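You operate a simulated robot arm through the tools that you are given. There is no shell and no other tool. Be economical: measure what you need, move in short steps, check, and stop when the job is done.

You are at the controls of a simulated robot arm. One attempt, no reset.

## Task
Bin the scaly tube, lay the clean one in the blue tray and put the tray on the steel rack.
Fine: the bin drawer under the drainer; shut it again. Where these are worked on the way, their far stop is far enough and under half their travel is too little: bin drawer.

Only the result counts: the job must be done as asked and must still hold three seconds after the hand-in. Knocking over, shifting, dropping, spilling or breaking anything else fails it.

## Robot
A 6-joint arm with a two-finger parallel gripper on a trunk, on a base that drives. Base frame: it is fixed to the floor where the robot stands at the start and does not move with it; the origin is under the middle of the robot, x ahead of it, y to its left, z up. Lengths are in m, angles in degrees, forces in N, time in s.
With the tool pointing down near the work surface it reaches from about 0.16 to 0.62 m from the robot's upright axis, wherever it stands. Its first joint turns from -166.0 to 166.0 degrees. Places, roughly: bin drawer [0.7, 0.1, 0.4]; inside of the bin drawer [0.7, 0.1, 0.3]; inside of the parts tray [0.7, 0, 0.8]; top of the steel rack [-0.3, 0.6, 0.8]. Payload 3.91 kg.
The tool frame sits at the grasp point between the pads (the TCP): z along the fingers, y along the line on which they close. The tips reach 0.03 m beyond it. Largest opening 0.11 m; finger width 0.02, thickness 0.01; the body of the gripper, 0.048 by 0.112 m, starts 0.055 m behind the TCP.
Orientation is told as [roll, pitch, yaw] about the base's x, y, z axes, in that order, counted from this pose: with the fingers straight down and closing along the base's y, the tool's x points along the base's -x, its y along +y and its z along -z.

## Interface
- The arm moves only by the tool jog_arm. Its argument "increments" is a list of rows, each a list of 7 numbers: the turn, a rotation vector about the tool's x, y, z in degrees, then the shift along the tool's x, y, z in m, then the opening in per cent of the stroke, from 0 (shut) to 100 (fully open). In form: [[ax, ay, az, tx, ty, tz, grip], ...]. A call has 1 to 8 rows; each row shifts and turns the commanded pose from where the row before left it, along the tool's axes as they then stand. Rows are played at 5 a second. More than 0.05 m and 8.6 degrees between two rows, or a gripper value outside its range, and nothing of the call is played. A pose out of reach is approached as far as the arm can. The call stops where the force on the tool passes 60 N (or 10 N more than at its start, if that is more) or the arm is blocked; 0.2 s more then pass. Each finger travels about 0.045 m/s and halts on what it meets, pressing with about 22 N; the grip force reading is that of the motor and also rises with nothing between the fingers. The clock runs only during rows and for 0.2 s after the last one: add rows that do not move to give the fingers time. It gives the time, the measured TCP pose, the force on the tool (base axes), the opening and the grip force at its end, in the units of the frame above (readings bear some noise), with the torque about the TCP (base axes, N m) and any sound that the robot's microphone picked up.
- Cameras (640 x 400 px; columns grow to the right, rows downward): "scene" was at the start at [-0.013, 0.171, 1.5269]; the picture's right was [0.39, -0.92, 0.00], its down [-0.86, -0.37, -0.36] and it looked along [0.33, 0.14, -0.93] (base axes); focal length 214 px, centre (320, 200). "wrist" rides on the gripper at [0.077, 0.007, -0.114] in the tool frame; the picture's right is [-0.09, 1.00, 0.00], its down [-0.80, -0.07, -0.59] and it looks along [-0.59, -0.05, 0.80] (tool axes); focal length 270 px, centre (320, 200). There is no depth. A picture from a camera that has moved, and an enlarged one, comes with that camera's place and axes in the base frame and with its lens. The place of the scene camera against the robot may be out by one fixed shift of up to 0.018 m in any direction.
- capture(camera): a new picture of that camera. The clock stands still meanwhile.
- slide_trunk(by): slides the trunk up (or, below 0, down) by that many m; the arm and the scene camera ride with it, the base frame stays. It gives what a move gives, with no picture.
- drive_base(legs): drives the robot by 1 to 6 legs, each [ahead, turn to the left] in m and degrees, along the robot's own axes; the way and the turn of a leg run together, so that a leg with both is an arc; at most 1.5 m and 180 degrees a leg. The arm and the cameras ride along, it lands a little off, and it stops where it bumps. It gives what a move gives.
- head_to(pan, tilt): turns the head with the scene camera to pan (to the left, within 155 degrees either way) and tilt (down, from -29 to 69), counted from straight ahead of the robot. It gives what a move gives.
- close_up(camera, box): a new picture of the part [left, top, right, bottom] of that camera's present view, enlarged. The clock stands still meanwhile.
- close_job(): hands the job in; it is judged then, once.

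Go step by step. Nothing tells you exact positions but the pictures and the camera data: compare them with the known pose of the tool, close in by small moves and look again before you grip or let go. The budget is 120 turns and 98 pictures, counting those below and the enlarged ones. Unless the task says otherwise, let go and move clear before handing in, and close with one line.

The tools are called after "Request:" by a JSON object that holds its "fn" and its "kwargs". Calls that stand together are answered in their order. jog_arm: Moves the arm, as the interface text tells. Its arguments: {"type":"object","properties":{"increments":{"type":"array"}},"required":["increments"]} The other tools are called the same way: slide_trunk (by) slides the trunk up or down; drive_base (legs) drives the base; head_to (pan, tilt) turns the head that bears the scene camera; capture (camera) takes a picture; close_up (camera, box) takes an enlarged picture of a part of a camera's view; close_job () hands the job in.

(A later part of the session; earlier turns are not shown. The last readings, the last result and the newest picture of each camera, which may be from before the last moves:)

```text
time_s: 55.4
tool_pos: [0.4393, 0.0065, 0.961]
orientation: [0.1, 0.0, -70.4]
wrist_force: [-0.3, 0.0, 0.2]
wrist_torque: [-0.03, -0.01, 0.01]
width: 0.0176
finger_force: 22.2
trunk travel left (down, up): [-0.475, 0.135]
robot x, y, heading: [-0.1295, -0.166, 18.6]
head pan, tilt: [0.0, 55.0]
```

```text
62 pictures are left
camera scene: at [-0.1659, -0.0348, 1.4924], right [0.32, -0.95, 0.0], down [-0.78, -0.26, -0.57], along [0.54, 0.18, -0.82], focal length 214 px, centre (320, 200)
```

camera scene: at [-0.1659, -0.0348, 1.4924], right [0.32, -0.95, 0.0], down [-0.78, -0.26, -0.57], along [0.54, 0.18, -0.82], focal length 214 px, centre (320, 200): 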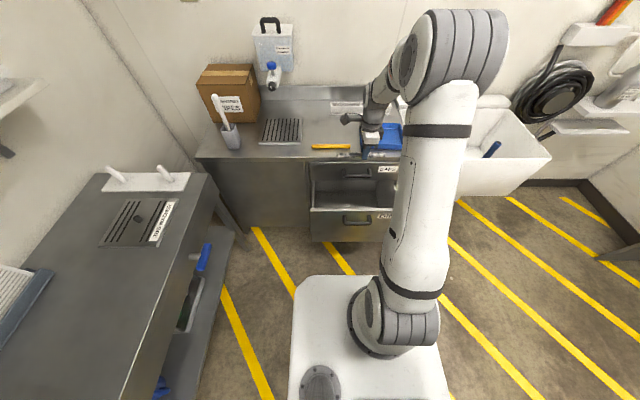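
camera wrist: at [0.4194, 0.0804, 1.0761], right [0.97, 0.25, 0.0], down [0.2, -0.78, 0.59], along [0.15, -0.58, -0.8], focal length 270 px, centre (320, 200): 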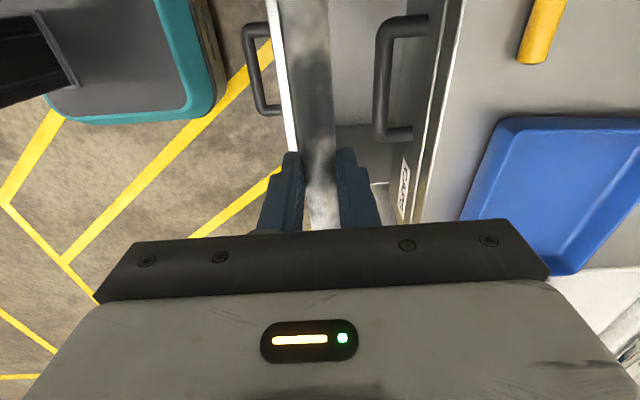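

The gap between the bin's front panel and the CAPS handle is about 0.11, and the fingers are near its middle. I lower the trunk, dip the tips just inside and will pull the drawer open from within.

Request:
{"fn": "jog_arm", "kwargs": {"increments": [[0, 0, 0, 0, -0.008, 0, 0]]}}

Request:
{"fn": "slide_trunk", "kwargs": {"by": -0.2}}

Request:
{"fn": "capture", "kwargs": {"camera": "wrist"}}

```text
time_s: 55.8
tool_pos: [0.4311, 0.0047, 0.9605]
orientation: [0.1, 0.0, -70.3]
wrist_force: [0.1, -0.7, -0.8]
wrist_torque: [-0.02, -0.02, -0.02]
width: 0.0177
finger_force: 22.2
trunk travel left (down, up): [-0.475, 0.135]
robot x, y, heading: [-0.1283, -0.1681, 18.5]
head pan, tilt: [0.0, 55.0]
```

```text
time_s: 57.9
tool_pos: [0.4324, 0.004, 0.7598]
orientation: [0.2, -0.1, -70.4]
wrist_force: [-0.3, 0.2, -1.6]
wrist_torque: [0.01, 0.0, 0.0]
width: 0.0172
finger_force: 22.0
trunk travel left (down, up): [-0.275, 0.335]
robot x, y, heading: [-0.1278, -0.1692, 18.3]
head pan, tilt: [0.0, 55.0]
```

```text
61 pictures are left
camera wrist: at [0.4116, 0.0783, 0.8755], right [0.97, 0.25, 0.0], down [0.2, -0.78, 0.6], along [0.15, -0.58, -0.8], focal length 270 px, centre (320, 200)
```

wrist: 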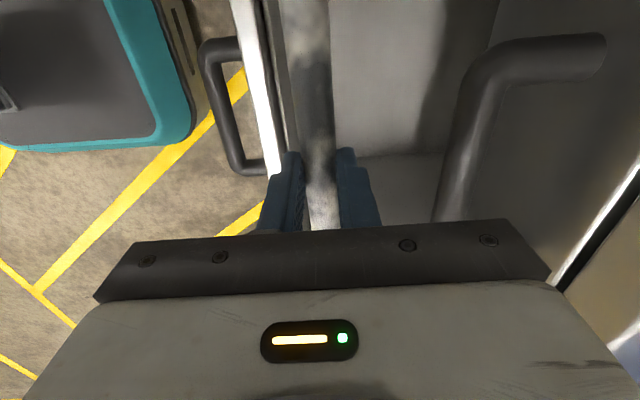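

Clear on both sides. Lower 0.10 more.

Request:
{"fn": "jog_arm", "kwargs": {"increments": [[0, 0, 0, 0, 0, 0.03, 0], [0, 0, 0, 0, 0, 0.03, 0], [0, 0, 0, 0, 0, 0.03, 0], [0, 0, 0, 0, 0, 0.015, 0]]}}

Request:
{"fn": "capture", "kwargs": {"camera": "wrist"}}

```text
time_s: 58.9
tool_pos: [0.4321, 0.0057, 0.6574]
orientation: [0.1, -0.2, -70.4]
wrist_force: [-0.7, -0.7, 0.0]
wrist_torque: [-0.01, 0.04, 0.04]
width: 0.0174
finger_force: 21.8
trunk travel left (down, up): [-0.275, 0.335]
robot x, y, heading: [-0.1286, -0.1644, 18.3]
head pan, tilt: [0.0, 55.0]
```

```text
60 pictures are left
camera wrist: at [0.4121, 0.0791, 0.7715], right [0.97, 0.25, 0.0], down [0.2, -0.78, 0.6], along [0.15, -0.58, -0.8], focal length 270 px, centre (320, 200)
```

wrist: 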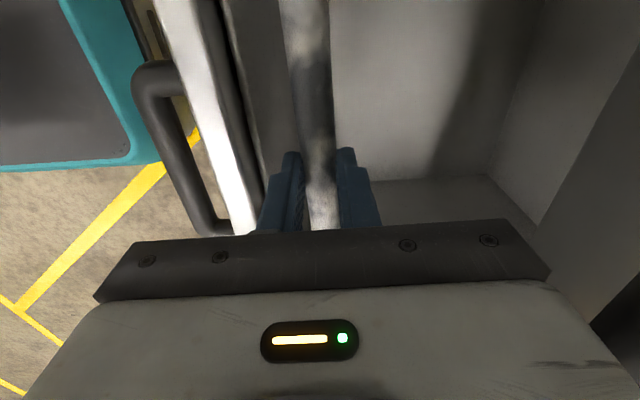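

Tips are inside the drawer, below the panel's top edge. Pulling outward.

Request:
{"fn": "jog_arm", "kwargs": {"increments": [[0, 0, 0, 0, -0.025, 0, 0], [0, 0, 0, 0, -0.025, 0, 0], [0, 0, 0, 0, -0.025, 0, 0], [0, 0, 0, 0, -0.025, 0, 0], [0, 0, 0, 0, -0.02, 0, 0]]}}

Request:
{"fn": "capture", "kwargs": {"camera": "wrist"}}

Request:
{"fn": "capture", "kwargs": {"camera": "scene"}}

```text
time_s: 60.1
tool_pos: [0.3194, -0.0366, 0.6577]
orientation: [0.1, 0.0, -70.4]
wrist_force: [-1.1, 0.0, -1.0]
wrist_torque: [-0.01, -0.01, -0.03]
width: 0.0173
finger_force: 22.1
trunk travel left (down, up): [-0.275, 0.335]
robot x, y, heading: [-0.1278, -0.1645, 18.5]
head pan, tilt: [0.0, 55.0]
```

```text
59 pictures are left
camera wrist: at [0.2988, 0.0379, 0.7711], right [0.97, 0.25, 0.0], down [0.2, -0.78, 0.6], along [0.15, -0.58, -0.8], focal length 270 px, centre (320, 200)
```

wrist: 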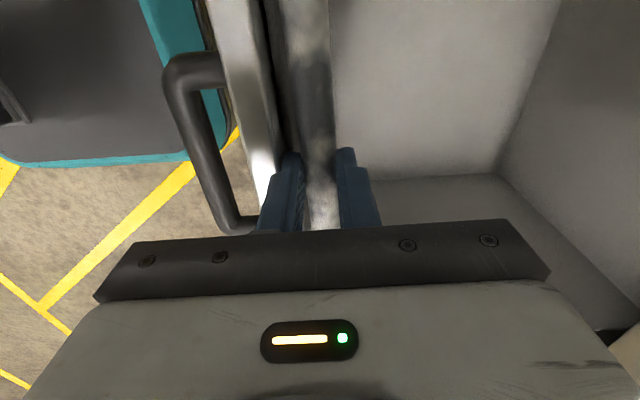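

```text
58 pictures are left
camera scene: at [-0.1662, -0.0341, 1.2923], right [0.32, -0.95, 0.0], down [-0.78, -0.26, -0.57], along [0.54, 0.18, -0.82], focal length 214 px, centre (320, 200)
```

scene: 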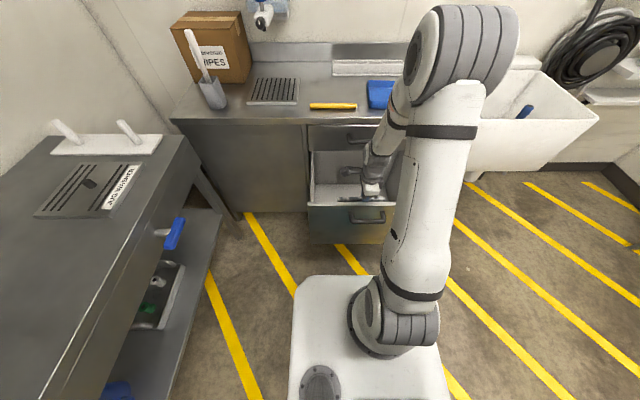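

Drawer now about 0.28 open. Move to the middle of it and lower.

Request:
{"fn": "jog_arm", "kwargs": {"increments": [[0, 0, 0, 0, 0.04, 0, 0], [0, 0, 0, -0.01, 0.04, 0, 0], [0, 0, 0, 0, 0, 0.04, 0], [0, 0, 0, 0, 0, 0.04, 0], [0, 0, 0, 0, 0, 0.04, 0]]}}

Request:
{"fn": "capture", "kwargs": {"camera": "wrist"}}

Request:
{"fn": "close_up", "kwargs": {"camera": "scene", "box": [280, 90, 440, 260]}}

```text
time_s: 61.3
tool_pos: [0.3974, -0.0187, 0.5358]
orientation: [0.1, -0.1, -70.4]
wrist_force: [-0.4, -0.2, -0.7]
wrist_torque: [0.0, -0.03, 0.0]
width: 0.0175
finger_force: 21.9
trunk travel left (down, up): [-0.275, 0.335]
robot x, y, heading: [-0.1275, -0.1639, 18.7]
head pan, tilt: [0.0, 55.0]
```

```text
57 pictures are left
camera wrist: at [0.3765, 0.054, 0.6504], right [0.97, 0.25, 0.0], down [0.2, -0.78, 0.6], along [0.15, -0.58, -0.8], focal length 270 px, centre (320, 200)
```

wrist: 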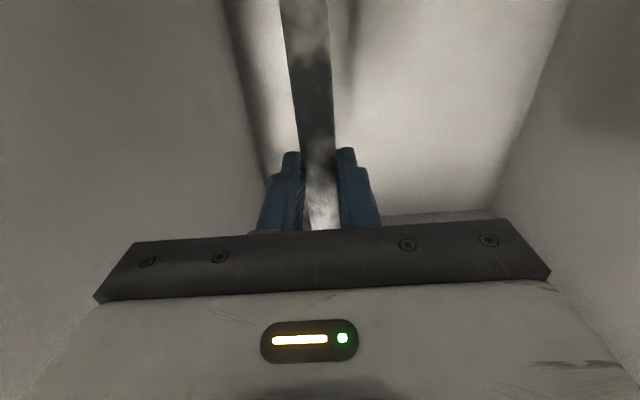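

```text
2.35 times, centred on (360, 175) of scene
camera zoom: at [-0.1663, -0.0341, 1.2924], right [0.32, -0.95, 0.0], down [-0.78, -0.26, -0.57], along [0.54, 0.18, -0.82], focal length 505 px, centre (226, 259)
```

zoom: 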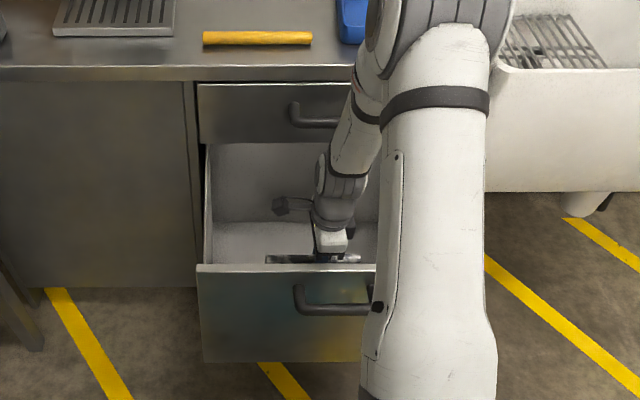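

Deep in the drawer. Lower another 0.08 gently.

Request:
{"fn": "jog_arm", "kwargs": {"increments": [[0, 0, 0, 0, 0, 0.02, 0], [0, 0, 0, 0, 0, 0.02, 0], [0, 0, 0, 0, 0, 0.02, 0], [0, 0, 0, 0, 0, 0.02, 0]]}}

Request:
{"fn": "capture", "kwargs": {"camera": "wrist"}}

```text
time_s: 62.3
tool_pos: [0.3994, -0.0174, 0.4563]
orientation: [0.1, -0.1, -70.4]
wrist_force: [-1.2, 0.0, -0.2]
wrist_torque: [0.02, 0.0, -0.05]
width: 0.0173
finger_force: 21.7
trunk travel left (down, up): [-0.275, 0.335]
robot x, y, heading: [-0.1302, -0.1694, 18.4]
head pan, tilt: [0.0, 55.0]
```

```text
55 pictures are left
camera wrist: at [0.3786, 0.0555, 0.5703], right [0.97, 0.25, 0.0], down [0.2, -0.78, 0.6], along [0.15, -0.58, -0.8], focal length 270 px, centre (320, 200)
```

wrist: 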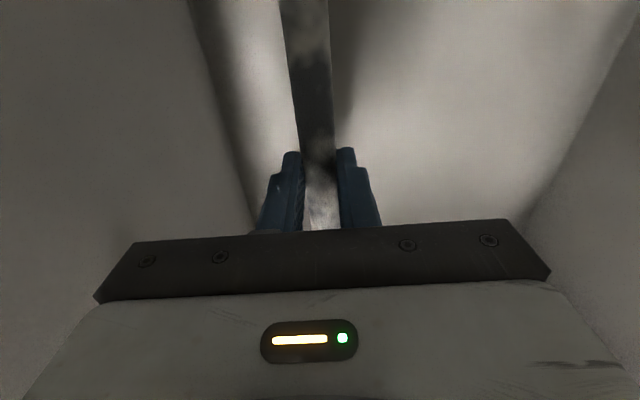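

Floor looks ~0.27. Lower 0.08 more and check the arm against the drawer front.

Request:
{"fn": "jog_arm", "kwargs": {"increments": [[0, 0, 0, 0, 0, 0.02, 0], [0, 0, 0, 0, 0, 0.02, 0], [0, 0, 0, 0, 0, 0.02, 0], [0, 0, 0, 0, 0, 0.02, 0]]}}

Request:
{"fn": "close_up", "kwargs": {"camera": "scene", "box": [280, 90, 440, 260]}}

Request:
{"fn": "capture", "kwargs": {"camera": "wrist"}}

```text
time_s: 63.3
tool_pos: [0.3978, -0.0203, 0.3758]
orientation: [0.2, -0.1, -70.4]
wrist_force: [-0.5, 0.7, -0.3]
wrist_torque: [0.0, -0.03, 0.01]
width: 0.0174
finger_force: 22.1
trunk travel left (down, up): [-0.275, 0.335]
robot x, y, heading: [-0.1322, -0.1671, 18.2]
head pan, tilt: [0.0, 55.0]
```

```text
2.35 times, centred on (360, 175) of scene
camera zoom: at [-0.1662, -0.0341, 1.2924], right [0.32, -0.95, 0.0], down [-0.78, -0.26, -0.57], along [0.54, 0.18, -0.82], focal length 505 px, centre (226, 259)
```

zoom: 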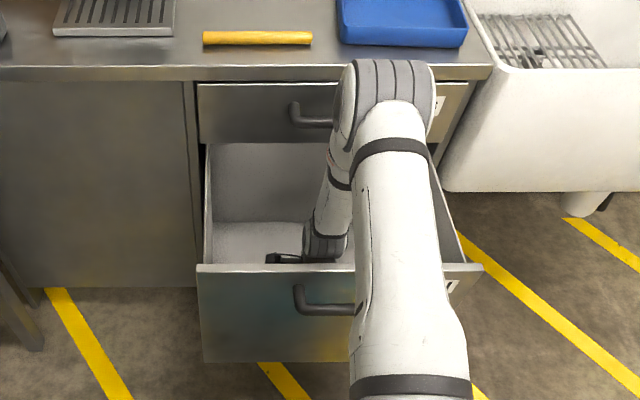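

```text
53 pictures are left
camera wrist: at [0.3772, 0.0538, 0.4901], right [0.97, 0.25, 0.0], down [0.2, -0.78, 0.6], along [0.15, -0.58, -0.8], focal length 270 px, centre (320, 200)
```

wrist: 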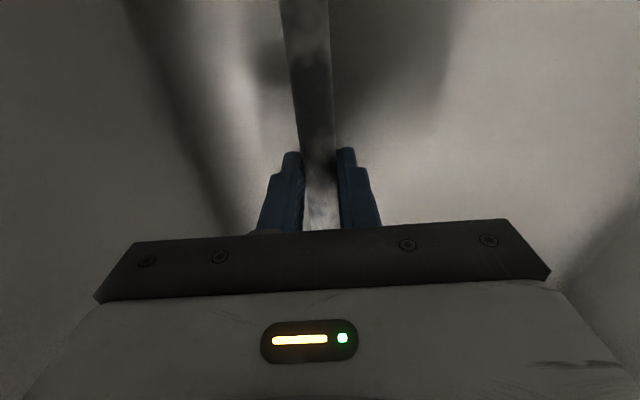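

Close to the floor now; lower 0.05 more, then release and rise.

Request:
{"fn": "jog_arm", "kwargs": {"increments": [[0, 0, 0, 0, 0, 0.015, 0], [0, 0, 0, 0, 0, 0.015, 0], [0, 0, 0, 0, 0, 0.015, 0], [0, 0, 0, 0, 0, 0, 0]]}}

Request:
{"fn": "capture", "kwargs": {"camera": "wrist"}}

```text
time_s: 64.2
tool_pos: [0.4052, -0.0164, 0.3424]
orientation: [1.2, -0.2, -70.4]
wrist_force: [0.8, 0.7, 34.0]
wrist_torque: [-0.03, 0.52, -0.08]
width: 0.0174
finger_force: 21.1
trunk travel left (down, up): [-0.275, 0.335]
robot x, y, heading: [-0.1286, -0.1685, 18.3]
head pan, tilt: [0.0, 55.0]
stopped in row 4: the force on the tool passed its limit at 72 N (the readings are from after the stop); the commanded pose is now the measured one
```

```text
52 pictures are left
camera wrist: at [0.3831, 0.0569, 0.4568], right [0.97, 0.25, 0.02], down [0.19, -0.78, 0.59], along [0.17, -0.57, -0.8], focal length 270 px, centre (320, 200)
```

wrist: 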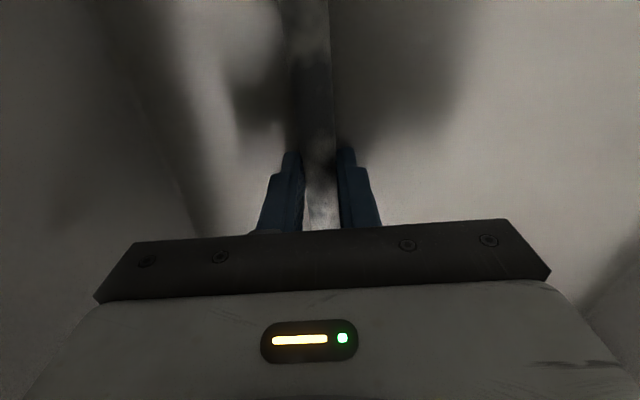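

Touched the drawer floor. Open just enough to release and rise straight out.

Request:
{"fn": "jog_arm", "kwargs": {"increments": [[1, 0, 0, 0, 0, -0.003, 0], [0, 0, 0, 0, 0, 0, 50], [0, 0, 0, 0, 0, 0, 50], [0, 0, 0, 0, 0, 0, 50], [0, 0, 0, 0, 0, -0.04, 50], [0, 0, 0, 0, 0, -0.05, 50], [0, 0, 0, 0, 0, -0.05, 50], [0, 0, 0, 0, 0, -0.05, 50]]}}

Request:
{"fn": "jog_arm", "kwargs": {"increments": [[0, 0, 0, 0, 0, -0.05, 0], [0, 0, 0, 0, 0, -0.05, 0], [0, 0, 0, 0, 0, -0.05, 0], [0, 0, 0, 0, 0, -0.05, 0], [0, 0, 0, 0, 0, -0.05, 0]]}}

Request:
{"fn": "capture", "kwargs": {"camera": "wrist"}}

Request:
{"fn": "capture", "kwargs": {"camera": "scene"}}

```text
time_s: 66.0
tool_pos: [0.4028, -0.0173, 0.53]
orientation: [-0.3, -0.1, -70.3]
wrist_force: [0.7, 0.2, 0.2]
wrist_torque: [-0.03, 0.0, -0.04]
width: 0.0551
finger_force: 0.1
trunk travel left (down, up): [-0.275, 0.335]
robot x, y, heading: [-0.1294, -0.1671, 18.3]
head pan, tilt: [0.0, 55.0]
```

```text
time_s: 67.2
tool_pos: [0.4037, -0.0168, 0.7813]
orientation: [-0.4, -0.1, -70.4]
wrist_force: [0.2, 0.6, 0.0]
wrist_torque: [0.02, 0.03, 0.01]
width: 0.0
finger_force: 22.2
trunk travel left (down, up): [-0.275, 0.335]
robot x, y, heading: [-0.1284, -0.1637, 18.6]
head pan, tilt: [0.0, 55.0]
```

```text
51 pictures are left
camera wrist: at [0.3852, 0.0577, 0.8968], right [0.97, 0.25, -0.01], down [0.21, -0.78, 0.6], along [0.15, -0.58, -0.8], focal length 270 px, centre (320, 200)
```

wrist: 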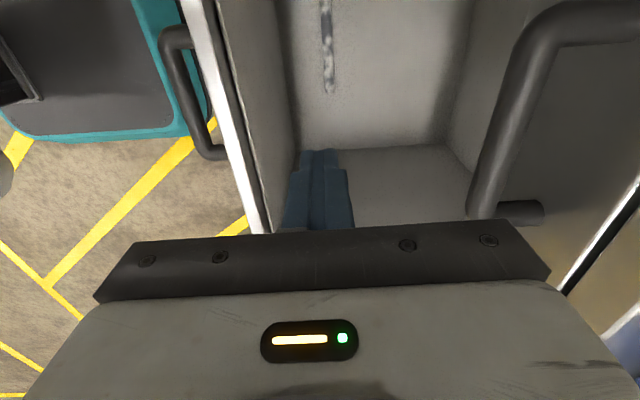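

```text
50 pictures are left
camera scene: at [-0.1661, -0.0341, 1.2923], right [0.32, -0.95, 0.0], down [-0.78, -0.26, -0.57], along [0.54, 0.18, -0.82], focal length 214 px, centre (320, 200)
```

scene: 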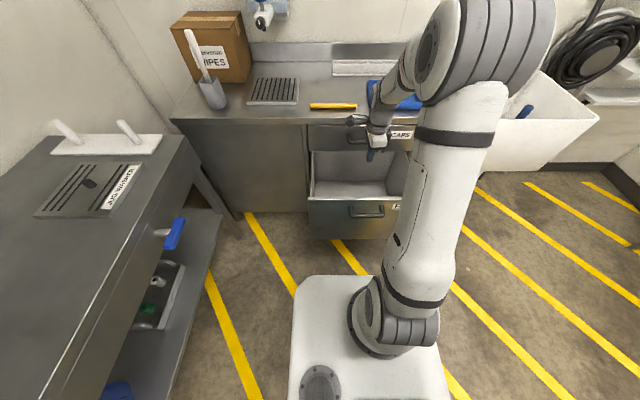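

The tube lies in the drawer. To shut it, I back off, point the tool forward with closed fingers, and will push on the panel below the handle.

Request:
{"fn": "drive_base", "kwargs": {"legs": [[-0.26, 0]]}}

Request:
{"fn": "jog_arm", "kwargs": {"increments": [[-8.5, 0, 0, 0, 0, 0, 0], [-8.5, 0, 0, 0, 0, 0, 0], [-8.5, 0, 0, 0, 0, 0, 0], [-8.5, 0, 0, 0, 0, 0, 0], [-8.5, 0, 0, 0, 0, 0, 0], [-8.5, 0, 0, 0, 0, 0, 0], [-8.5, 0, 0, 0, 0, 0, 0], [-8.5, 0, 0, 0, 0, 0, 0]]}}

Request:
{"fn": "jog_arm", "kwargs": {"increments": [[-7.4, 0, 0, 0, 0, 0, 0], [-7.4, 0, 0, 0, 0, 0, 0], [-7.2, 0, 0, 0, 0, 0, 0], [0, 0, 0, 0, -0.05, 0, 0], [0, 0, 0, 0, -0.05, 0, 0], [0, 0, 0, 0, -0.05, 0, 0], [0, 0, 0, 0, -0.05, 0, 0], [0, 0, 0, 0, -0.05, 0, 0]]}}

Request:
{"fn": "capture", "kwargs": {"camera": "wrist"}}

Request:
{"fn": "capture", "kwargs": {"camera": "scene"}}

```text
time_s: 69.0
tool_pos: [0.158, -0.1, 0.7815]
orientation: [-0.3, -0.1, -70.5]
wrist_force: [-0.3, 0.0, 0.4]
wrist_torque: [-0.01, 0.04, 0.02]
width: 0.0
finger_force: 21.8
trunk travel left (down, up): [-0.275, 0.335]
robot x, y, heading: [-0.3784, -0.2528, 18.3]
head pan, tilt: [0.0, 55.0]
```

```text
time_s: 70.8
tool_pos: [0.1574, -0.1019, 0.7819]
orientation: [67.8, -0.1, -70.5]
wrist_force: [-0.1, -0.1, 0.4]
wrist_torque: [-0.01, 0.0, 0.0]
width: 0.0
finger_force: 22.2
out of reach, approached as far as the arm can: row 5
trunk travel left (down, up): [-0.275, 0.335]
robot x, y, heading: [-0.3771, -0.2478, 18.6]
head pan, tilt: [0.0, 55.0]
```

```text
time_s: 72.6
tool_pos: [0.1564, -0.1015, 0.5307]
orientation: [89.7, -0.1, -70.6]
wrist_force: [-0.6, -0.2, 0.4]
wrist_torque: [0.0, 0.01, -0.03]
width: 0.0
finger_force: 21.8
trunk travel left (down, up): [-0.275, 0.335]
robot x, y, heading: [-0.3768, -0.2499, 18.4]
head pan, tilt: [0.0, 55.0]
```

```text
49 pictures are left
camera wrist: at [0.0229, -0.0682, 0.538], right [0.03, -0.08, 1.0], down [-0.3, -0.95, -0.07], along [0.95, -0.29, -0.06], focal length 270 px, centre (320, 200)
```

wrist: 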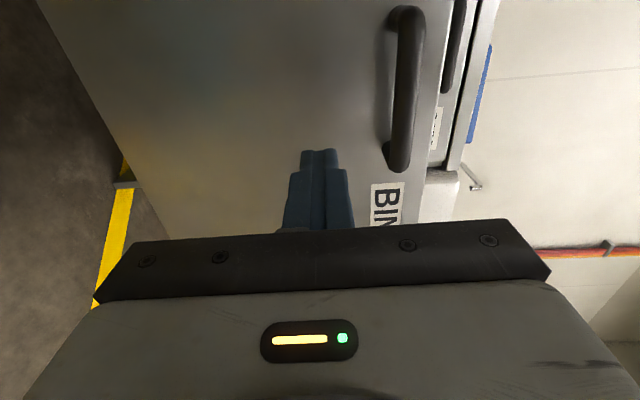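

```text
48 pictures are left
camera scene: at [-0.4136, -0.1166, 1.2925], right [0.32, -0.95, 0.0], down [-0.78, -0.26, -0.57], along [0.54, 0.18, -0.82], focal length 214 px, centre (320, 200)
```

scene: 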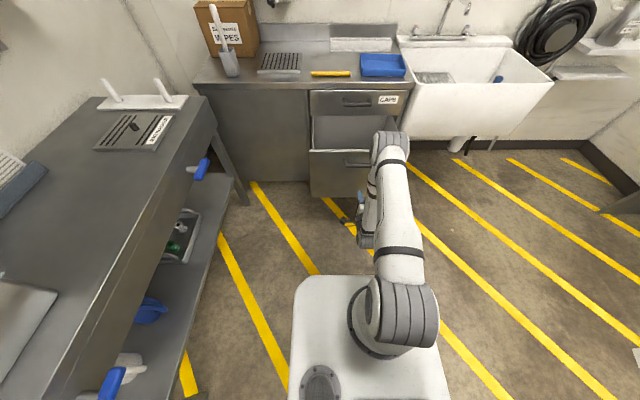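

Fingertips are below the handle, facing the panel. Push forward.

Request:
{"fn": "jog_arm", "kwargs": {"increments": [[0, 0, 0, 0, -0.02, 0.04, 0], [0, 0, 0, 0, 0, 0.04, 0], [0, 0, 0, 0, 0, 0.03, 0], [0, 0, 0, 0, 0, 0.03, 0], [0, 0, 0, 0, 0, 0.03, 0], [0, 0, 0, 0, 0, 0.03, 0], [0, 0, 0, 0, 0, 0.03, 0]]}}

Request:
{"fn": "capture", "kwargs": {"camera": "scene"}}

```text
time_s: 74.2
tool_pos: [0.3738, -0.0251, 0.5129]
orientation: [89.6, -0.1, -70.6]
wrist_force: [-0.4, 0.5, 0.8]
wrist_torque: [0.02, -0.03, -0.01]
width: 0.0
finger_force: 22.2
trunk travel left (down, up): [-0.275, 0.335]
robot x, y, heading: [-0.3734, -0.2512, 18.6]
head pan, tilt: [0.0, 55.0]
```

```text
47 pictures are left
camera scene: at [-0.4133, -0.1166, 1.2924], right [0.32, -0.95, 0.0], down [-0.78, -0.26, -0.57], along [0.54, 0.18, -0.82], focal length 214 px, centre (320, 200)
```

scene: 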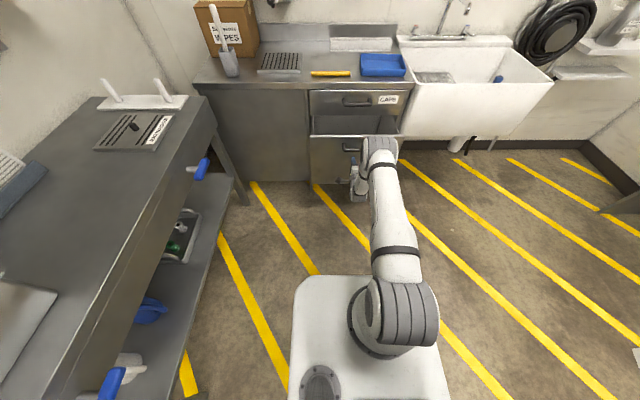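

Drawer is moving freely. Drive forward 0.1 (continuing the push), then finish with the arm.

Request:
{"fn": "drive_base", "kwargs": {"legs": [[0.1, 0]]}}

Request:
{"fn": "jog_arm", "kwargs": {"increments": [[0, 0, 0, 0, 0, 0.02, 0], [0, 0, 0, 0, 0, 0.02, 0], [0, 0, 0, 0, 0, 0.015, 0], [0, 0, 0, 0, 0, 0.01, 0], [0, 0, 0, 0, 0, 0.01, 0]]}}

Request:
{"fn": "capture", "kwargs": {"camera": "scene"}}

```text
time_s: 75.4
tool_pos: [0.4686, 0.008, 0.5121]
orientation: [89.8, -0.1, -70.6]
wrist_force: [0.7, -0.5, -0.4]
wrist_torque: [-0.01, 0.03, -0.04]
width: 0.0001
finger_force: 22.1
trunk travel left (down, up): [-0.275, 0.335]
robot x, y, heading: [-0.2844, -0.2162, 18.3]
head pan, tilt: [0.0, 55.0]
```

```text
time_s: 76.4
tool_pos: [0.5224, 0.0247, 0.5098]
orientation: [89.6, 0.0, -70.6]
wrist_force: [-42.0, -13.3, 22.2]
wrist_torque: [0.05, -0.77, -0.41]
width: 0.0
finger_force: 22.7
trunk travel left (down, up): [-0.275, 0.335]
robot x, y, heading: [-0.2823, -0.2179, 18.3]
head pan, tilt: [0.0, 55.0]
stopped in row 5: the force on the tool passed its limit at 86 N (the readings are from after the stop); the commanded pose is now the measured one
```

```text
46 pictures are left
camera scene: at [-0.3234, -0.0866, 1.2928], right [0.31, -0.95, 0.0], down [-0.78, -0.26, -0.58], along [0.55, 0.18, -0.82], focal length 214 px, centre (320, 200)
```

scene: 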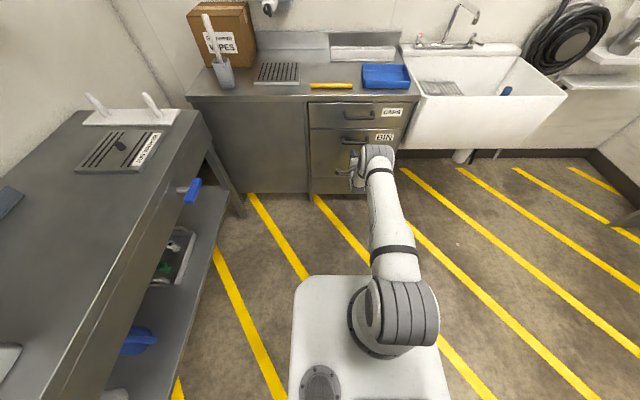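

The drawer hit its closed stop. Retreat, raise and turn the tool down again, then verify.

Request:
{"fn": "jog_arm", "kwargs": {"increments": [[0, 0, 0, 0, 0, -0.03, 0], [0, 0, 0, 0, 0, -0.04, 0], [0, 0, 0, 0, 0, -0.04, 0], [0, 0, 0, 0, 0, -0.04, 0], [0, 0, 0, 0, 0, -0.04, 0]]}}

Request:
{"fn": "slide_trunk", "kwargs": {"by": 0.25}}

Request:
{"fn": "jog_arm", "kwargs": {"increments": [[0, 0, 0, 0, 0.05, 0, 40], [0, 0, 0, 0, 0.05, 0, 40], [0, 0, 0, 0, 0.05, 0, 40], [0, 0, 0, 0, 0.05, 0, 40]]}}

Request:
{"fn": "jog_arm", "kwargs": {"increments": [[8.5, 0, 0, 0, 0, 0, 45], [8.5, 0, 0, 0, 0, 0, 45], [8.5, 0, 0, 0, 0, 0, 45], [8.5, 0, 0, 0, 0, 0, 45], [8.5, 0, 0, 0, 0, 0, 45], [8.5, 0, 0, 0, 0, 0, 45], [8.5, 0, 0, 0, 0, 0, 45], [8.5, 0, 0, 0, 0, 0, 45]]}}

Request:
{"fn": "jog_arm", "kwargs": {"increments": [[7.4, 0, 0, 0, 0, 0, 45], [7.4, 0, 0, 0, 0, 0, 45], [7.2, 0, 0, 0, 0, 0, 45]]}}

Request:
{"fn": "capture", "kwargs": {"camera": "scene"}}

```text
time_s: 77.6
tool_pos: [0.3459, -0.0385, 0.511]
orientation: [89.4, -0.1, -70.7]
wrist_force: [0.3, -0.7, 0.6]
wrist_torque: [0.02, 0.06, -0.01]
width: 0.0003
finger_force: 21.6
trunk travel left (down, up): [-0.275, 0.335]
robot x, y, heading: [-0.2799, -0.2186, 18.2]
head pan, tilt: [0.0, 55.0]
```

```text
time_s: 80.2
tool_pos: [0.345, -0.038, 0.7603]
orientation: [89.2, -0.1, -70.8]
wrist_force: [-0.9, -0.2, 0.4]
wrist_torque: [0.02, 0.0, 0.01]
width: 0.0
finger_force: 22.0
trunk travel left (down, up): [-0.525, 0.085]
robot x, y, heading: [-0.2789, -0.2161, 18.3]
head pan, tilt: [0.0, 55.0]
```

```text
time_s: 81.2
tool_pos: [0.346, -0.0399, 0.9602]
orientation: [89.4, -0.2, -70.6]
wrist_force: [1.5, 0.8, -0.3]
wrist_torque: [0.0, 0.02, -0.01]
width: 0.0442
finger_force: 0.0
trunk travel left (down, up): [-0.525, 0.085]
robot x, y, heading: [-0.2778, -0.2217, 18.5]
head pan, tilt: [0.0, 55.0]
```

```text
time_s: 83.0
tool_pos: [0.3476, -0.0363, 0.961]
orientation: [21.2, -0.2, -70.6]
wrist_force: [0.5, 0.2, -0.3]
wrist_torque: [-0.04, -0.01, -0.02]
width: 0.0496
finger_force: 0.1
out of reach, approached as far as the arm can: row 7
trunk travel left (down, up): [-0.525, 0.085]
robot x, y, heading: [-0.2795, -0.219, 18.3]
head pan, tilt: [0.0, 55.0]
```

```text
time_s: 83.8
tool_pos: [0.3481, -0.0375, 0.9596]
orientation: [-0.8, -0.1, -70.7]
wrist_force: [-0.8, 0.2, -0.5]
wrist_torque: [-0.02, 0.05, 0.01]
width: 0.0494
finger_force: 0.1
trunk travel left (down, up): [-0.525, 0.085]
robot x, y, heading: [-0.282, -0.2172, 18.4]
head pan, tilt: [0.0, 55.0]
```

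```text
45 pictures are left
camera scene: at [-0.3176, -0.0849, 1.5424], right [0.31, -0.95, 0.0], down [-0.78, -0.26, -0.57], along [0.54, 0.18, -0.82], focal length 214 px, centre (320, 200)
```

scene: 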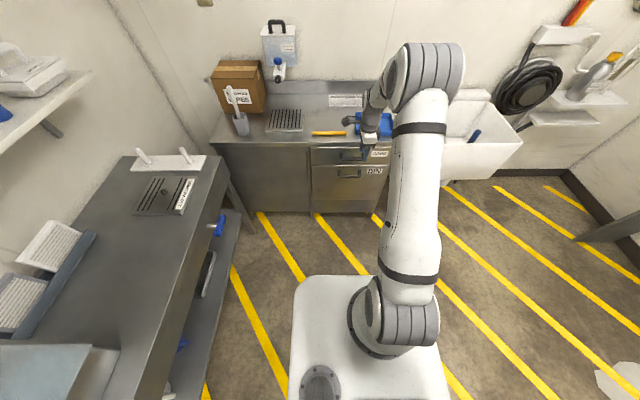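

Request:
{"fn": "close_up", "kwargs": {"camera": "scene", "box": [290, 120, 410, 220]}}

Request:
{"fn": "drive_base", "kwargs": {"legs": [[0.3, 0]]}}

Request:
{"fn": "capture", "kwargs": {"camera": "wrist"}}

```text
4.00 times, centred on (350, 170) of scene
camera zoom: at [-0.3176, -0.0849, 1.5424], right [0.31, -0.95, 0.0], down [-0.78, -0.26, -0.57], along [0.54, 0.18, -0.82], focal length 858 px, centre (200, 320)
```

zoom: 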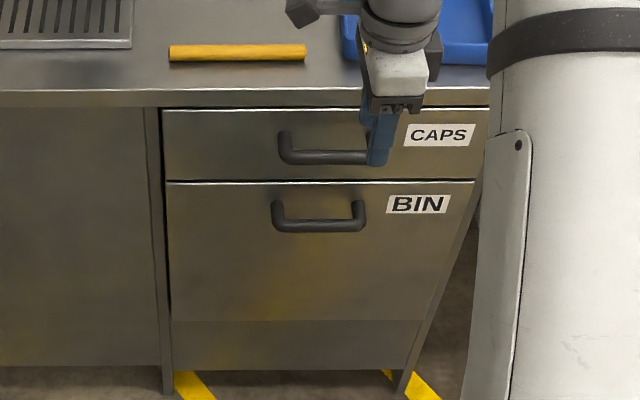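

```text
time_s: 85.9
tool_pos: [0.641, 0.059, 0.9598]
orientation: [-0.7, -0.1, -70.7]
wrist_force: [-0.3, 0.1, -0.3]
wrist_torque: [0.02, 0.04, 0.04]
width: 0.0494
finger_force: 0.1
trunk travel left (down, up): [-0.525, 0.085]
robot x, y, heading: [0.0127, -0.1208, 18.4]
head pan, tilt: [0.0, 55.0]
```

```text
43 pictures are left
camera wrist: at [0.623, 0.1337, 1.0745], right [0.97, 0.25, -0.01], down [0.2, -0.78, 0.6], along [0.14, -0.58, -0.8], focal length 270 px, centre (320, 200)
```

wrist: 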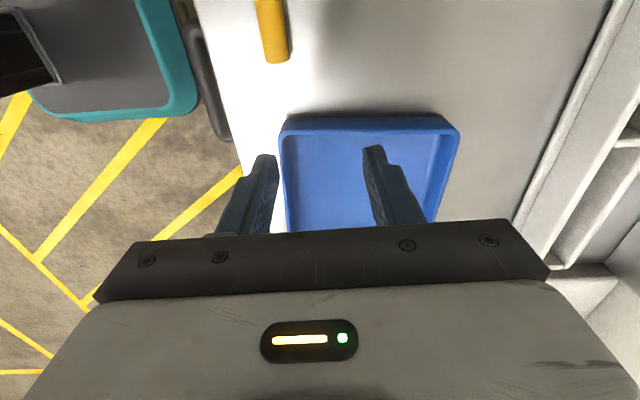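

Drawer is flush shut. Next the yellow clean tube: I shift over its middle.

Request:
{"fn": "jog_arm", "kwargs": {"increments": [[0.7, 0, 0, 0.045, -0.012, 0, 45], [0, 0, 0, 0.045, -0.01, 0, 45], [0, 0, 0, 0.038, -0.01, 0, 45], [0, 0, 0, 0, 0, 0.04, 45]]}}

Request:
{"fn": "capture", "kwargs": {"camera": "wrist"}}

Request:
{"fn": "close_up", "kwargs": {"camera": "scene", "box": [280, 100, 440, 220]}}

```text
time_s: 86.9
tool_pos: [0.5688, 0.1694, 0.9195]
orientation: [-1.5, -0.1, -70.9]
wrist_force: [0.5, 0.4, 0.5]
wrist_torque: [-0.01, -0.03, 0.01]
width: 0.0495
finger_force: 0.0
trunk travel left (down, up): [-0.525, 0.085]
robot x, y, heading: [0.0133, -0.1191, 18.2]
head pan, tilt: [0.0, 55.0]
```

```text
42 pictures are left
camera wrist: at [0.5524, 0.2444, 1.0341], right [0.97, 0.24, -0.03], down [0.21, -0.77, 0.6], along [0.13, -0.58, -0.8], focal length 270 px, centre (320, 200)
```

wrist: 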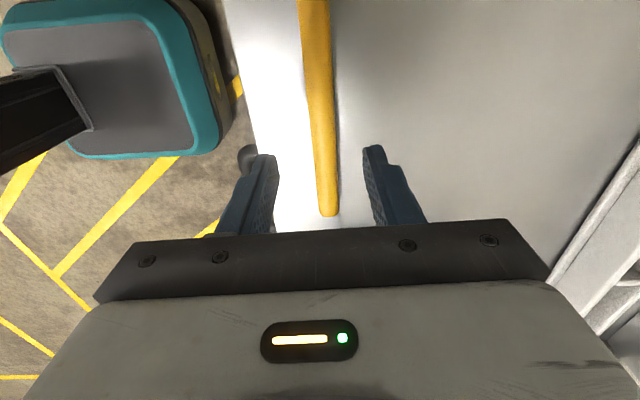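

```text
3.33 times, centred on (360, 160) of scene
camera zoom: at [-0.0238, 0.013, 1.5424], right [0.31, -0.95, 0.0], down [-0.78, -0.26, -0.57], along [0.54, 0.18, -0.82], focal length 715 px, centre (187, 333)
```

zoom: 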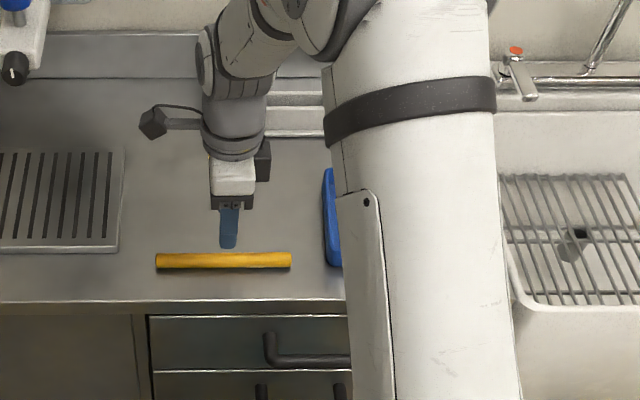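

Centred on the yellow tube. Level, lower to just above the counter, grip and lift.

Request:
{"fn": "jog_arm", "kwargs": {"increments": [[-1.5, 0, 0, 0, 0, 0.03, 45], [0, 0, 0, 0, 0, 0.025, 45], [0, 0, 0, 0, 0, 0.01, 45], [0, 0, 0, 0, 0, 0, 0], [0, 0, 0, 0, 0, 0, 0], [0, 0, 0, 0, 0, 0, 0], [0, 0, 0, 0, 0, 0, 0]]}}

Request:
{"fn": "jog_arm", "kwargs": {"increments": [[0, 0, 0, 0, 0, -0.03, 0], [0, 0, 0, 0, 0, -0.04, 0], [0, 0, 0, 0, 0, -0.04, 0]]}}

Request:
{"fn": "jog_arm", "kwargs": {"increments": [[0, 0, 0, -0.04, 0.01, 0, 0], [0, 0, 0, -0.04, 0.01, 0, 0], [0, 0, 0, -0.02, 0.01, 0, 0]]}}

Request:
{"fn": "capture", "kwargs": {"camera": "wrist"}}

Request:
{"fn": "capture", "kwargs": {"camera": "scene"}}

```text
time_s: 88.5
tool_pos: [0.5658, 0.1688, 0.8557]
orientation: [0.1, -0.1, -70.9]
wrist_force: [0.3, 0.1, -0.2]
wrist_torque: [0.0, 0.01, -0.02]
width: 0.0178
finger_force: 22.0
trunk travel left (down, up): [-0.525, 0.085]
robot x, y, heading: [0.0102, -0.1173, 18.5]
head pan, tilt: [0.0, 55.0]
```

```text
time_s: 89.3
tool_pos: [0.5675, 0.168, 0.9674]
orientation: [0.1, -0.1, -70.8]
wrist_force: [-1.1, 0.7, -0.1]
wrist_torque: [0.02, 0.02, 0.0]
width: 0.0176
finger_force: 22.0
trunk travel left (down, up): [-0.525, 0.085]
robot x, y, heading: [0.0137, -0.1225, 18.2]
head pan, tilt: [0.0, 55.0]
```

```text
time_s: 90.1
tool_pos: [0.6276, 0.0842, 0.9662]
orientation: [0.1, -0.1, -70.7]
wrist_force: [-0.4, 0.6, -0.8]
wrist_torque: [-0.01, 0.0, 0.0]
width: 0.0176
finger_force: 22.2
trunk travel left (down, up): [-0.525, 0.085]
robot x, y, heading: [0.0114, -0.1192, 18.2]
head pan, tilt: [0.0, 55.0]
```

```text
40 pictures are left
camera wrist: at [0.6083, 0.1586, 1.0806], right [0.97, 0.25, 0.0], down [0.2, -0.78, 0.6], along [0.15, -0.58, -0.8], focal length 270 px, centre (320, 200)
```

wrist: 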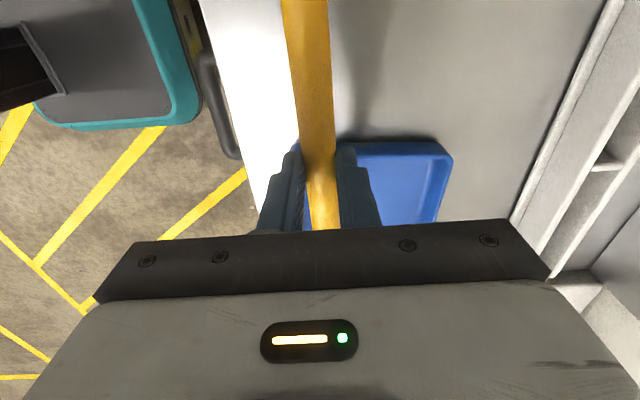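

```text
39 pictures are left
camera scene: at [-0.0242, 0.0124, 1.5424], right [0.31, -0.95, 0.0], down [-0.78, -0.26, -0.57], along [0.54, 0.18, -0.82], focal length 214 px, centre (320, 200)
```

scene: 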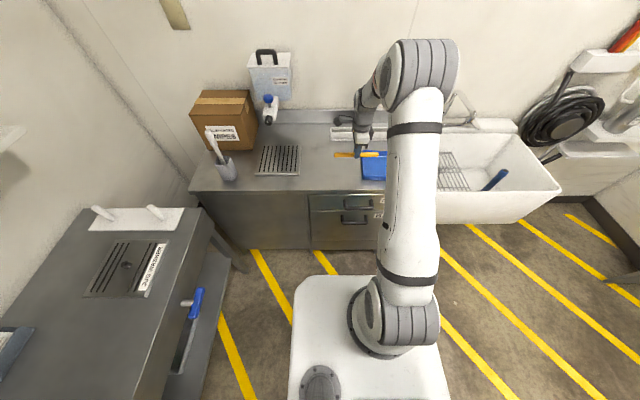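

Tube held. I drive in 0.15 and move over the tray's back half.

Request:
{"fn": "drive_base", "kwargs": {"legs": [[0.15, 0]]}}

Request:
{"fn": "jog_arm", "kwargs": {"increments": [[0, 0, 0, 0, -0.05, 0, 0], [0, 0, 0, 0, -0.03, 0, 0], [0, 0, 0, -0.05, 0, 0, 0], [0, 0, 0, -0.05, 0, 0, 0], [0, 0, 0, -0.04, 0, 0, 0]]}}

Request:
{"fn": "capture", "kwargs": {"camera": "wrist"}}

Request:
{"fn": "capture", "kwargs": {"camera": "scene"}}

```text
time_s: 91.5
tool_pos: [0.7739, 0.1316, 0.9654]
orientation: [0.0, -0.1, -70.9]
wrist_force: [0.3, -0.1, -0.6]
wrist_torque: [-0.01, 0.0, 0.01]
width: 0.0177
finger_force: 21.5
trunk travel left (down, up): [-0.525, 0.085]
robot x, y, heading: [0.1565, -0.0716, 18.3]
head pan, tilt: [0.0, 55.0]
```

```text
time_s: 92.7
tool_pos: [0.7442, -0.0264, 0.968]
orientation: [0.0, -0.2, -70.9]
wrist_force: [-0.1, -0.5, 0.0]
wrist_torque: [-0.01, -0.02, 0.01]
width: 0.0177
finger_force: 21.5
trunk travel left (down, up): [-0.525, 0.085]
robot x, y, heading: [0.161, -0.0749, 18.3]
head pan, tilt: [0.0, 55.0]
```

```text
38 pictures are left
camera wrist: at [0.7248, 0.0473, 1.0828], right [0.97, 0.24, 0.0], down [0.2, -0.78, 0.6], along [0.15, -0.58, -0.8], focal length 270 px, centre (320, 200)
```

wrist: 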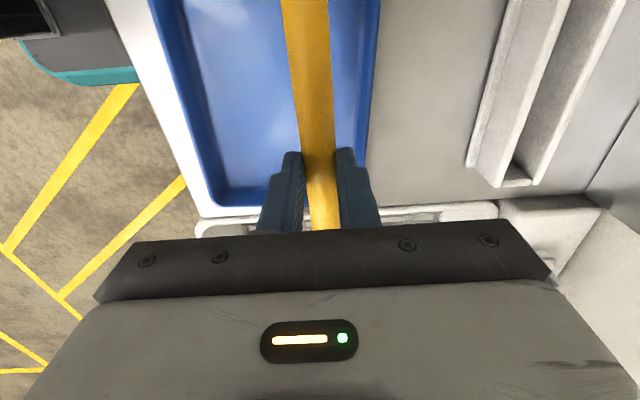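

```text
37 pictures are left
camera scene: at [0.1205, 0.06, 1.5424], right [0.31, -0.95, 0.0], down [-0.78, -0.26, -0.57], along [0.54, 0.18, -0.82], focal length 214 px, centre (320, 200)
```

scene: 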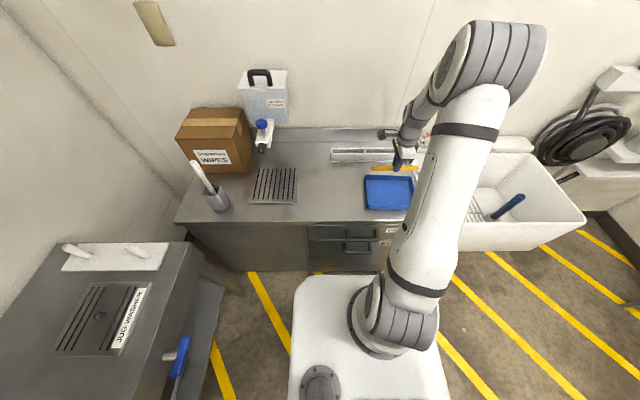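

The tube is over the tray's back. I check alignment with an enlarged scene view.

Request:
{"fn": "close_up", "kwargs": {"camera": "scene", "box": [330, 130, 430, 220]}}

```text
4.44 times, centred on (380, 175) of scene
camera zoom: at [0.1205, 0.06, 1.5424], right [0.31, -0.95, 0.0], down [-0.78, -0.26, -0.57], along [0.54, 0.18, -0.82], focal length 953 px, centre (53, 311)
```

zoom: 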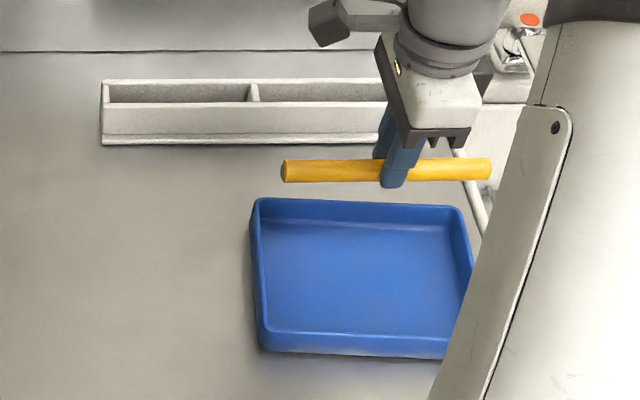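

The tray's floor is about as long as the tube, so I'll lay it diagonally: move to the tray's centre and yaw ~21°, then check.

Request:
{"fn": "jog_arm", "kwargs": {"increments": [[0, 0, 0, -0.003, -0.046, 0, 0], [0, 0, -7.2, 0, 0, 0, 0], [0, 0, -7.2, 0, 0, 0, 0], [0, 0, -7.1, 0, 0, 0, 0], [0, 0, 0, 0, 0, 0.03, 0], [0, 0, 0, 0, 0, 0.03, 0]]}}

Request:
{"fn": "close_up", "kwargs": {"camera": "scene", "box": [330, 130, 430, 220]}}

Request:
{"fn": "capture", "kwargs": {"camera": "wrist"}}

```text
time_s: 94.0
tool_pos: [0.7019, -0.0443, 0.9051]
orientation: [0.1, 0.0, -49.3]
wrist_force: [0.6, 0.6, -1.1]
wrist_torque: [0.02, 0.0, -0.03]
width: 0.0174
finger_force: 22.0
trunk travel left (down, up): [-0.525, 0.085]
robot x, y, heading: [0.1608, -0.0763, 18.1]
head pan, tilt: [0.0, 55.0]
```

```text
4.44 times, centred on (380, 175) of scene
camera zoom: at [0.1208, 0.0603, 1.5424], right [0.31, -0.95, 0.0], down [-0.78, -0.26, -0.57], along [0.54, 0.18, -0.82], focal length 953 px, centre (53, 311)
```

zoom: 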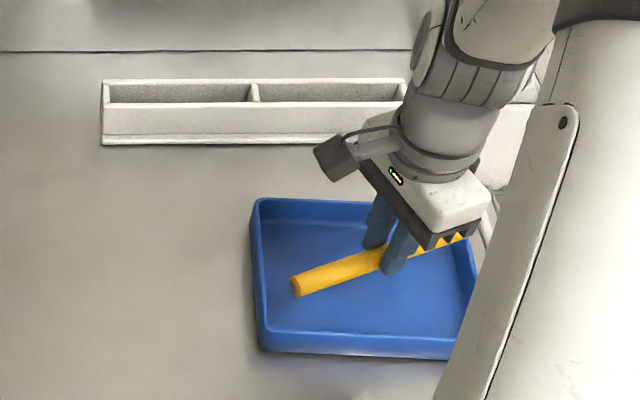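

```text
34 pictures are left
camera wrist: at [0.6565, 0.0173, 1.0194], right [0.81, 0.58, 0.0], down [0.47, -0.65, 0.6], along [0.35, -0.48, -0.8], focal length 270 px, centre (320, 200)
```

wrist: 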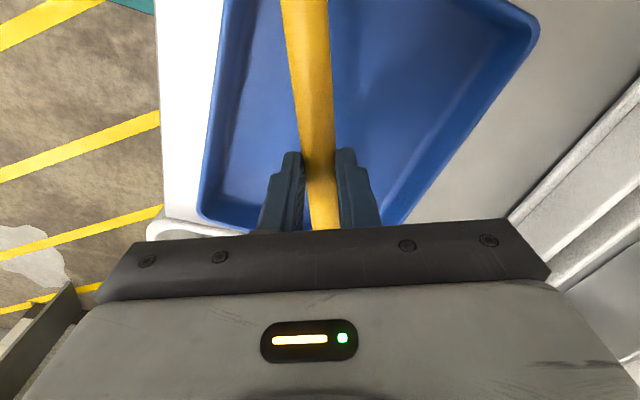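

Nicely inside the tray. Lower to the floor, release, and rise.

Request:
{"fn": "jog_arm", "kwargs": {"increments": [[0, 0, 0, 0, 0, 0.02, 0], [0, 0, 0, 0, 0, 0.01, 0], [0, 0, 0, 0, 0, 0.008, 0], [0, 0, 0, 0, 0, 0, 0]]}}

Request:
{"fn": "jog_arm", "kwargs": {"increments": [[0, 0, 0, 0, 0, 0, 30], [0, 0, 0, 0, 0, 0, 30], [0, 0, 0, 0, 0, -0.02, 30], [0, 0, 0, 0, 0, -0.04, 30], [0, 0, 0, 0, 0, -0.04, 30]]}}

Request:
{"fn": "close_up", "kwargs": {"camera": "scene", "box": [330, 130, 430, 220]}}

Request:
{"fn": "capture", "kwargs": {"camera": "wrist"}}

```text
time_s: 95.0
tool_pos: [0.7007, -0.0442, 0.8678]
orientation: [0.0, 0.0, -49.4]
wrist_force: [-0.4, 0.5, -0.4]
wrist_torque: [0.02, -0.02, 0.0]
width: 0.0174
finger_force: 22.2
trunk travel left (down, up): [-0.525, 0.085]
robot x, y, heading: [0.1587, -0.0729, 18.3]
head pan, tilt: [0.0, 55.0]
```

```text
time_s: 96.2
tool_pos: [0.7018, -0.044, 0.9716]
orientation: [0.2, -0.2, -49.5]
wrist_force: [-0.4, -0.4, -0.7]
wrist_torque: [0.01, -0.02, 0.03]
width: 0.033
finger_force: 0.1
trunk travel left (down, up): [-0.525, 0.085]
robot x, y, heading: [0.1559, -0.0755, 18.2]
head pan, tilt: [0.0, 55.0]
```

```text
4.44 times, centred on (380, 175) of scene
camera zoom: at [0.1196, 0.0603, 1.5423], right [0.31, -0.95, 0.0], down [-0.78, -0.26, -0.57], along [0.54, 0.18, -0.82], focal length 953 px, centre (53, 311)
```

zoom: 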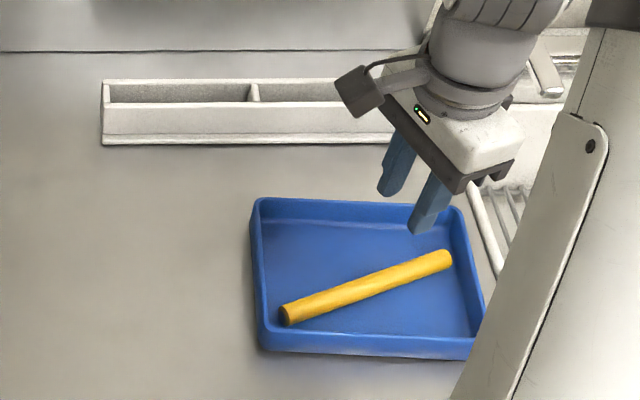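

```text
32 pictures are left
camera wrist: at [0.6553, 0.0174, 1.0857], right [0.81, 0.58, 0.0], down [0.47, -0.65, 0.6], along [0.35, -0.48, -0.8], focal length 270 px, centre (320, 200)
```

wrist: 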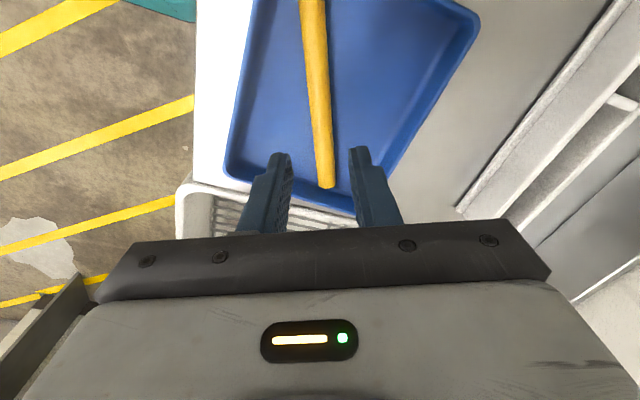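

The clean tube lies in the tray. Now I line up with the middle of the tray's front wall to grip it.

Request:
{"fn": "jog_arm", "kwargs": {"increments": [[0, 0, 8.4, 0, 0, 0, 50], [0, 0, 8.4, 0, 0, 0, 50], [0, 0, 8.2, 0, 0, 0, 50], [0, 0, 0, 0, -0.04, 0, 50], [0, 0, 0, 0, -0.037, 0, 50], [0, 0, 0, 0, 0, 0.03, 50]]}}

Request:
{"fn": "capture", "kwargs": {"camera": "wrist"}}

Request:
{"fn": "close_up", "kwargs": {"camera": "scene", "box": [330, 130, 450, 240]}}

```text
time_s: 97.7
tool_pos: [0.626, -0.0666, 0.9395]
orientation: [0.1, -0.1, -74.3]
wrist_force: [0.7, 0.7, 0.0]
wrist_torque: [0.0, 0.0, 0.01]
width: 0.0549
finger_force: 0.0
trunk travel left (down, up): [-0.525, 0.085]
robot x, y, heading: [0.1576, -0.0777, 18.2]
head pan, tilt: [0.0, 55.0]
```

```text
31 pictures are left
camera wrist: at [0.6121, 0.0094, 1.0533], right [0.98, 0.18, 0.0], down [0.15, -0.79, 0.6], along [0.11, -0.59, -0.8], focal length 270 px, centre (320, 200)
```

wrist: 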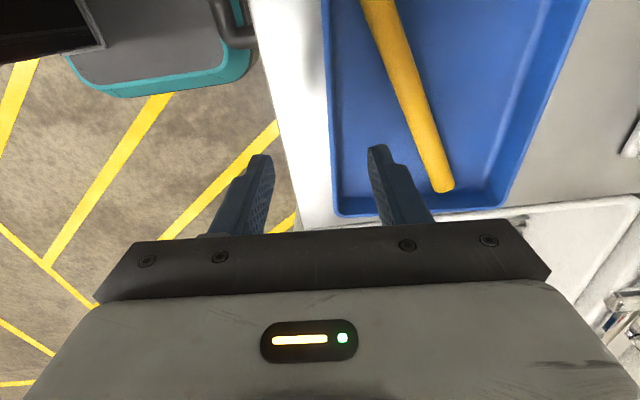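

```text
3.64 times, centred on (390, 185) of scene
camera zoom: at [0.1212, 0.0604, 1.5424], right [0.31, -0.95, 0.0], down [-0.78, -0.26, -0.57], along [0.54, 0.18, -0.82], focal length 780 px, centre (66, 254)
```

zoom: 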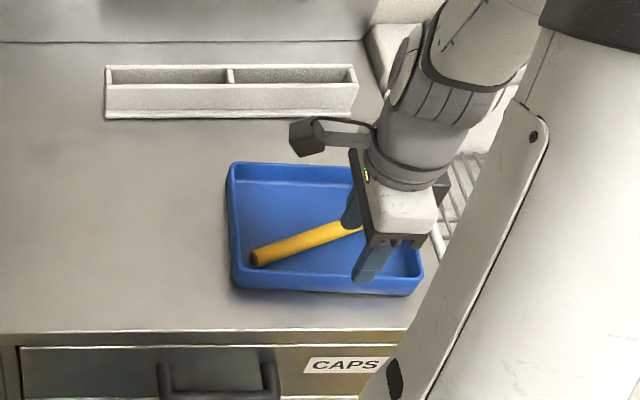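

The wall is about 0.01 further in; adjust and lower astride it.

Request:
{"fn": "jog_arm", "kwargs": {"increments": [[0, 0, 0, 0.008, 0.01, 0, 50], [0, 0, 0, 0, 0, 0.03, 50], [0, 0, 0, 0, 0, 0.03, 50]]}}

Request:
{"fn": "capture", "kwargs": {"camera": "wrist"}}

Request:
{"fn": "close_up", "kwargs": {"camera": "scene", "box": [350, 150, 430, 220]}}

```text
time_s: 98.5
tool_pos: [0.6358, -0.0562, 0.8787]
orientation: [0.1, -0.1, -74.4]
wrist_force: [0.1, 0.3, -1.3]
wrist_torque: [-0.01, -0.02, 0.0]
width: 0.0549
finger_force: 0.1
trunk travel left (down, up): [-0.525, 0.085]
robot x, y, heading: [0.1584, -0.0711, 18.3]
head pan, tilt: [0.0, 55.0]
```

```text
29 pictures are left
camera wrist: at [0.6207, 0.0191, 0.9928], right [0.98, 0.18, 0.0], down [0.15, -0.79, 0.6], along [0.11, -0.59, -0.8], focal length 270 px, centre (320, 200)
```

wrist: 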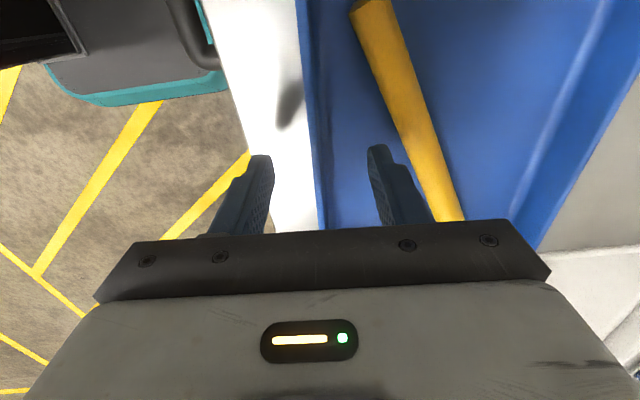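

```text
5.71 times, centred on (390, 185) of scene
camera zoom: at [0.1207, 0.0602, 1.5424], right [0.31, -0.95, 0.0], down [-0.78, -0.26, -0.57], along [0.54, 0.18, -0.82], focal length 1226 px, centre (-80, 286)
```

zoom: 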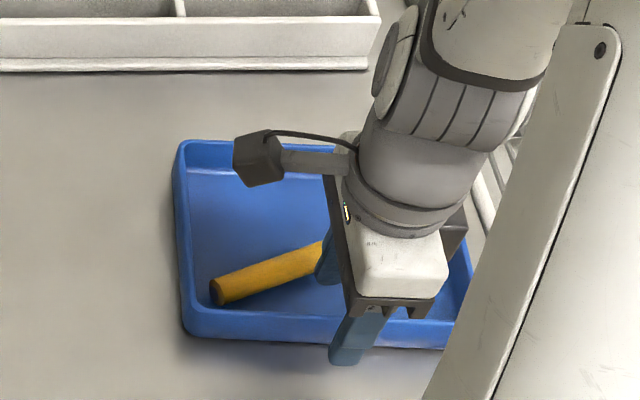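

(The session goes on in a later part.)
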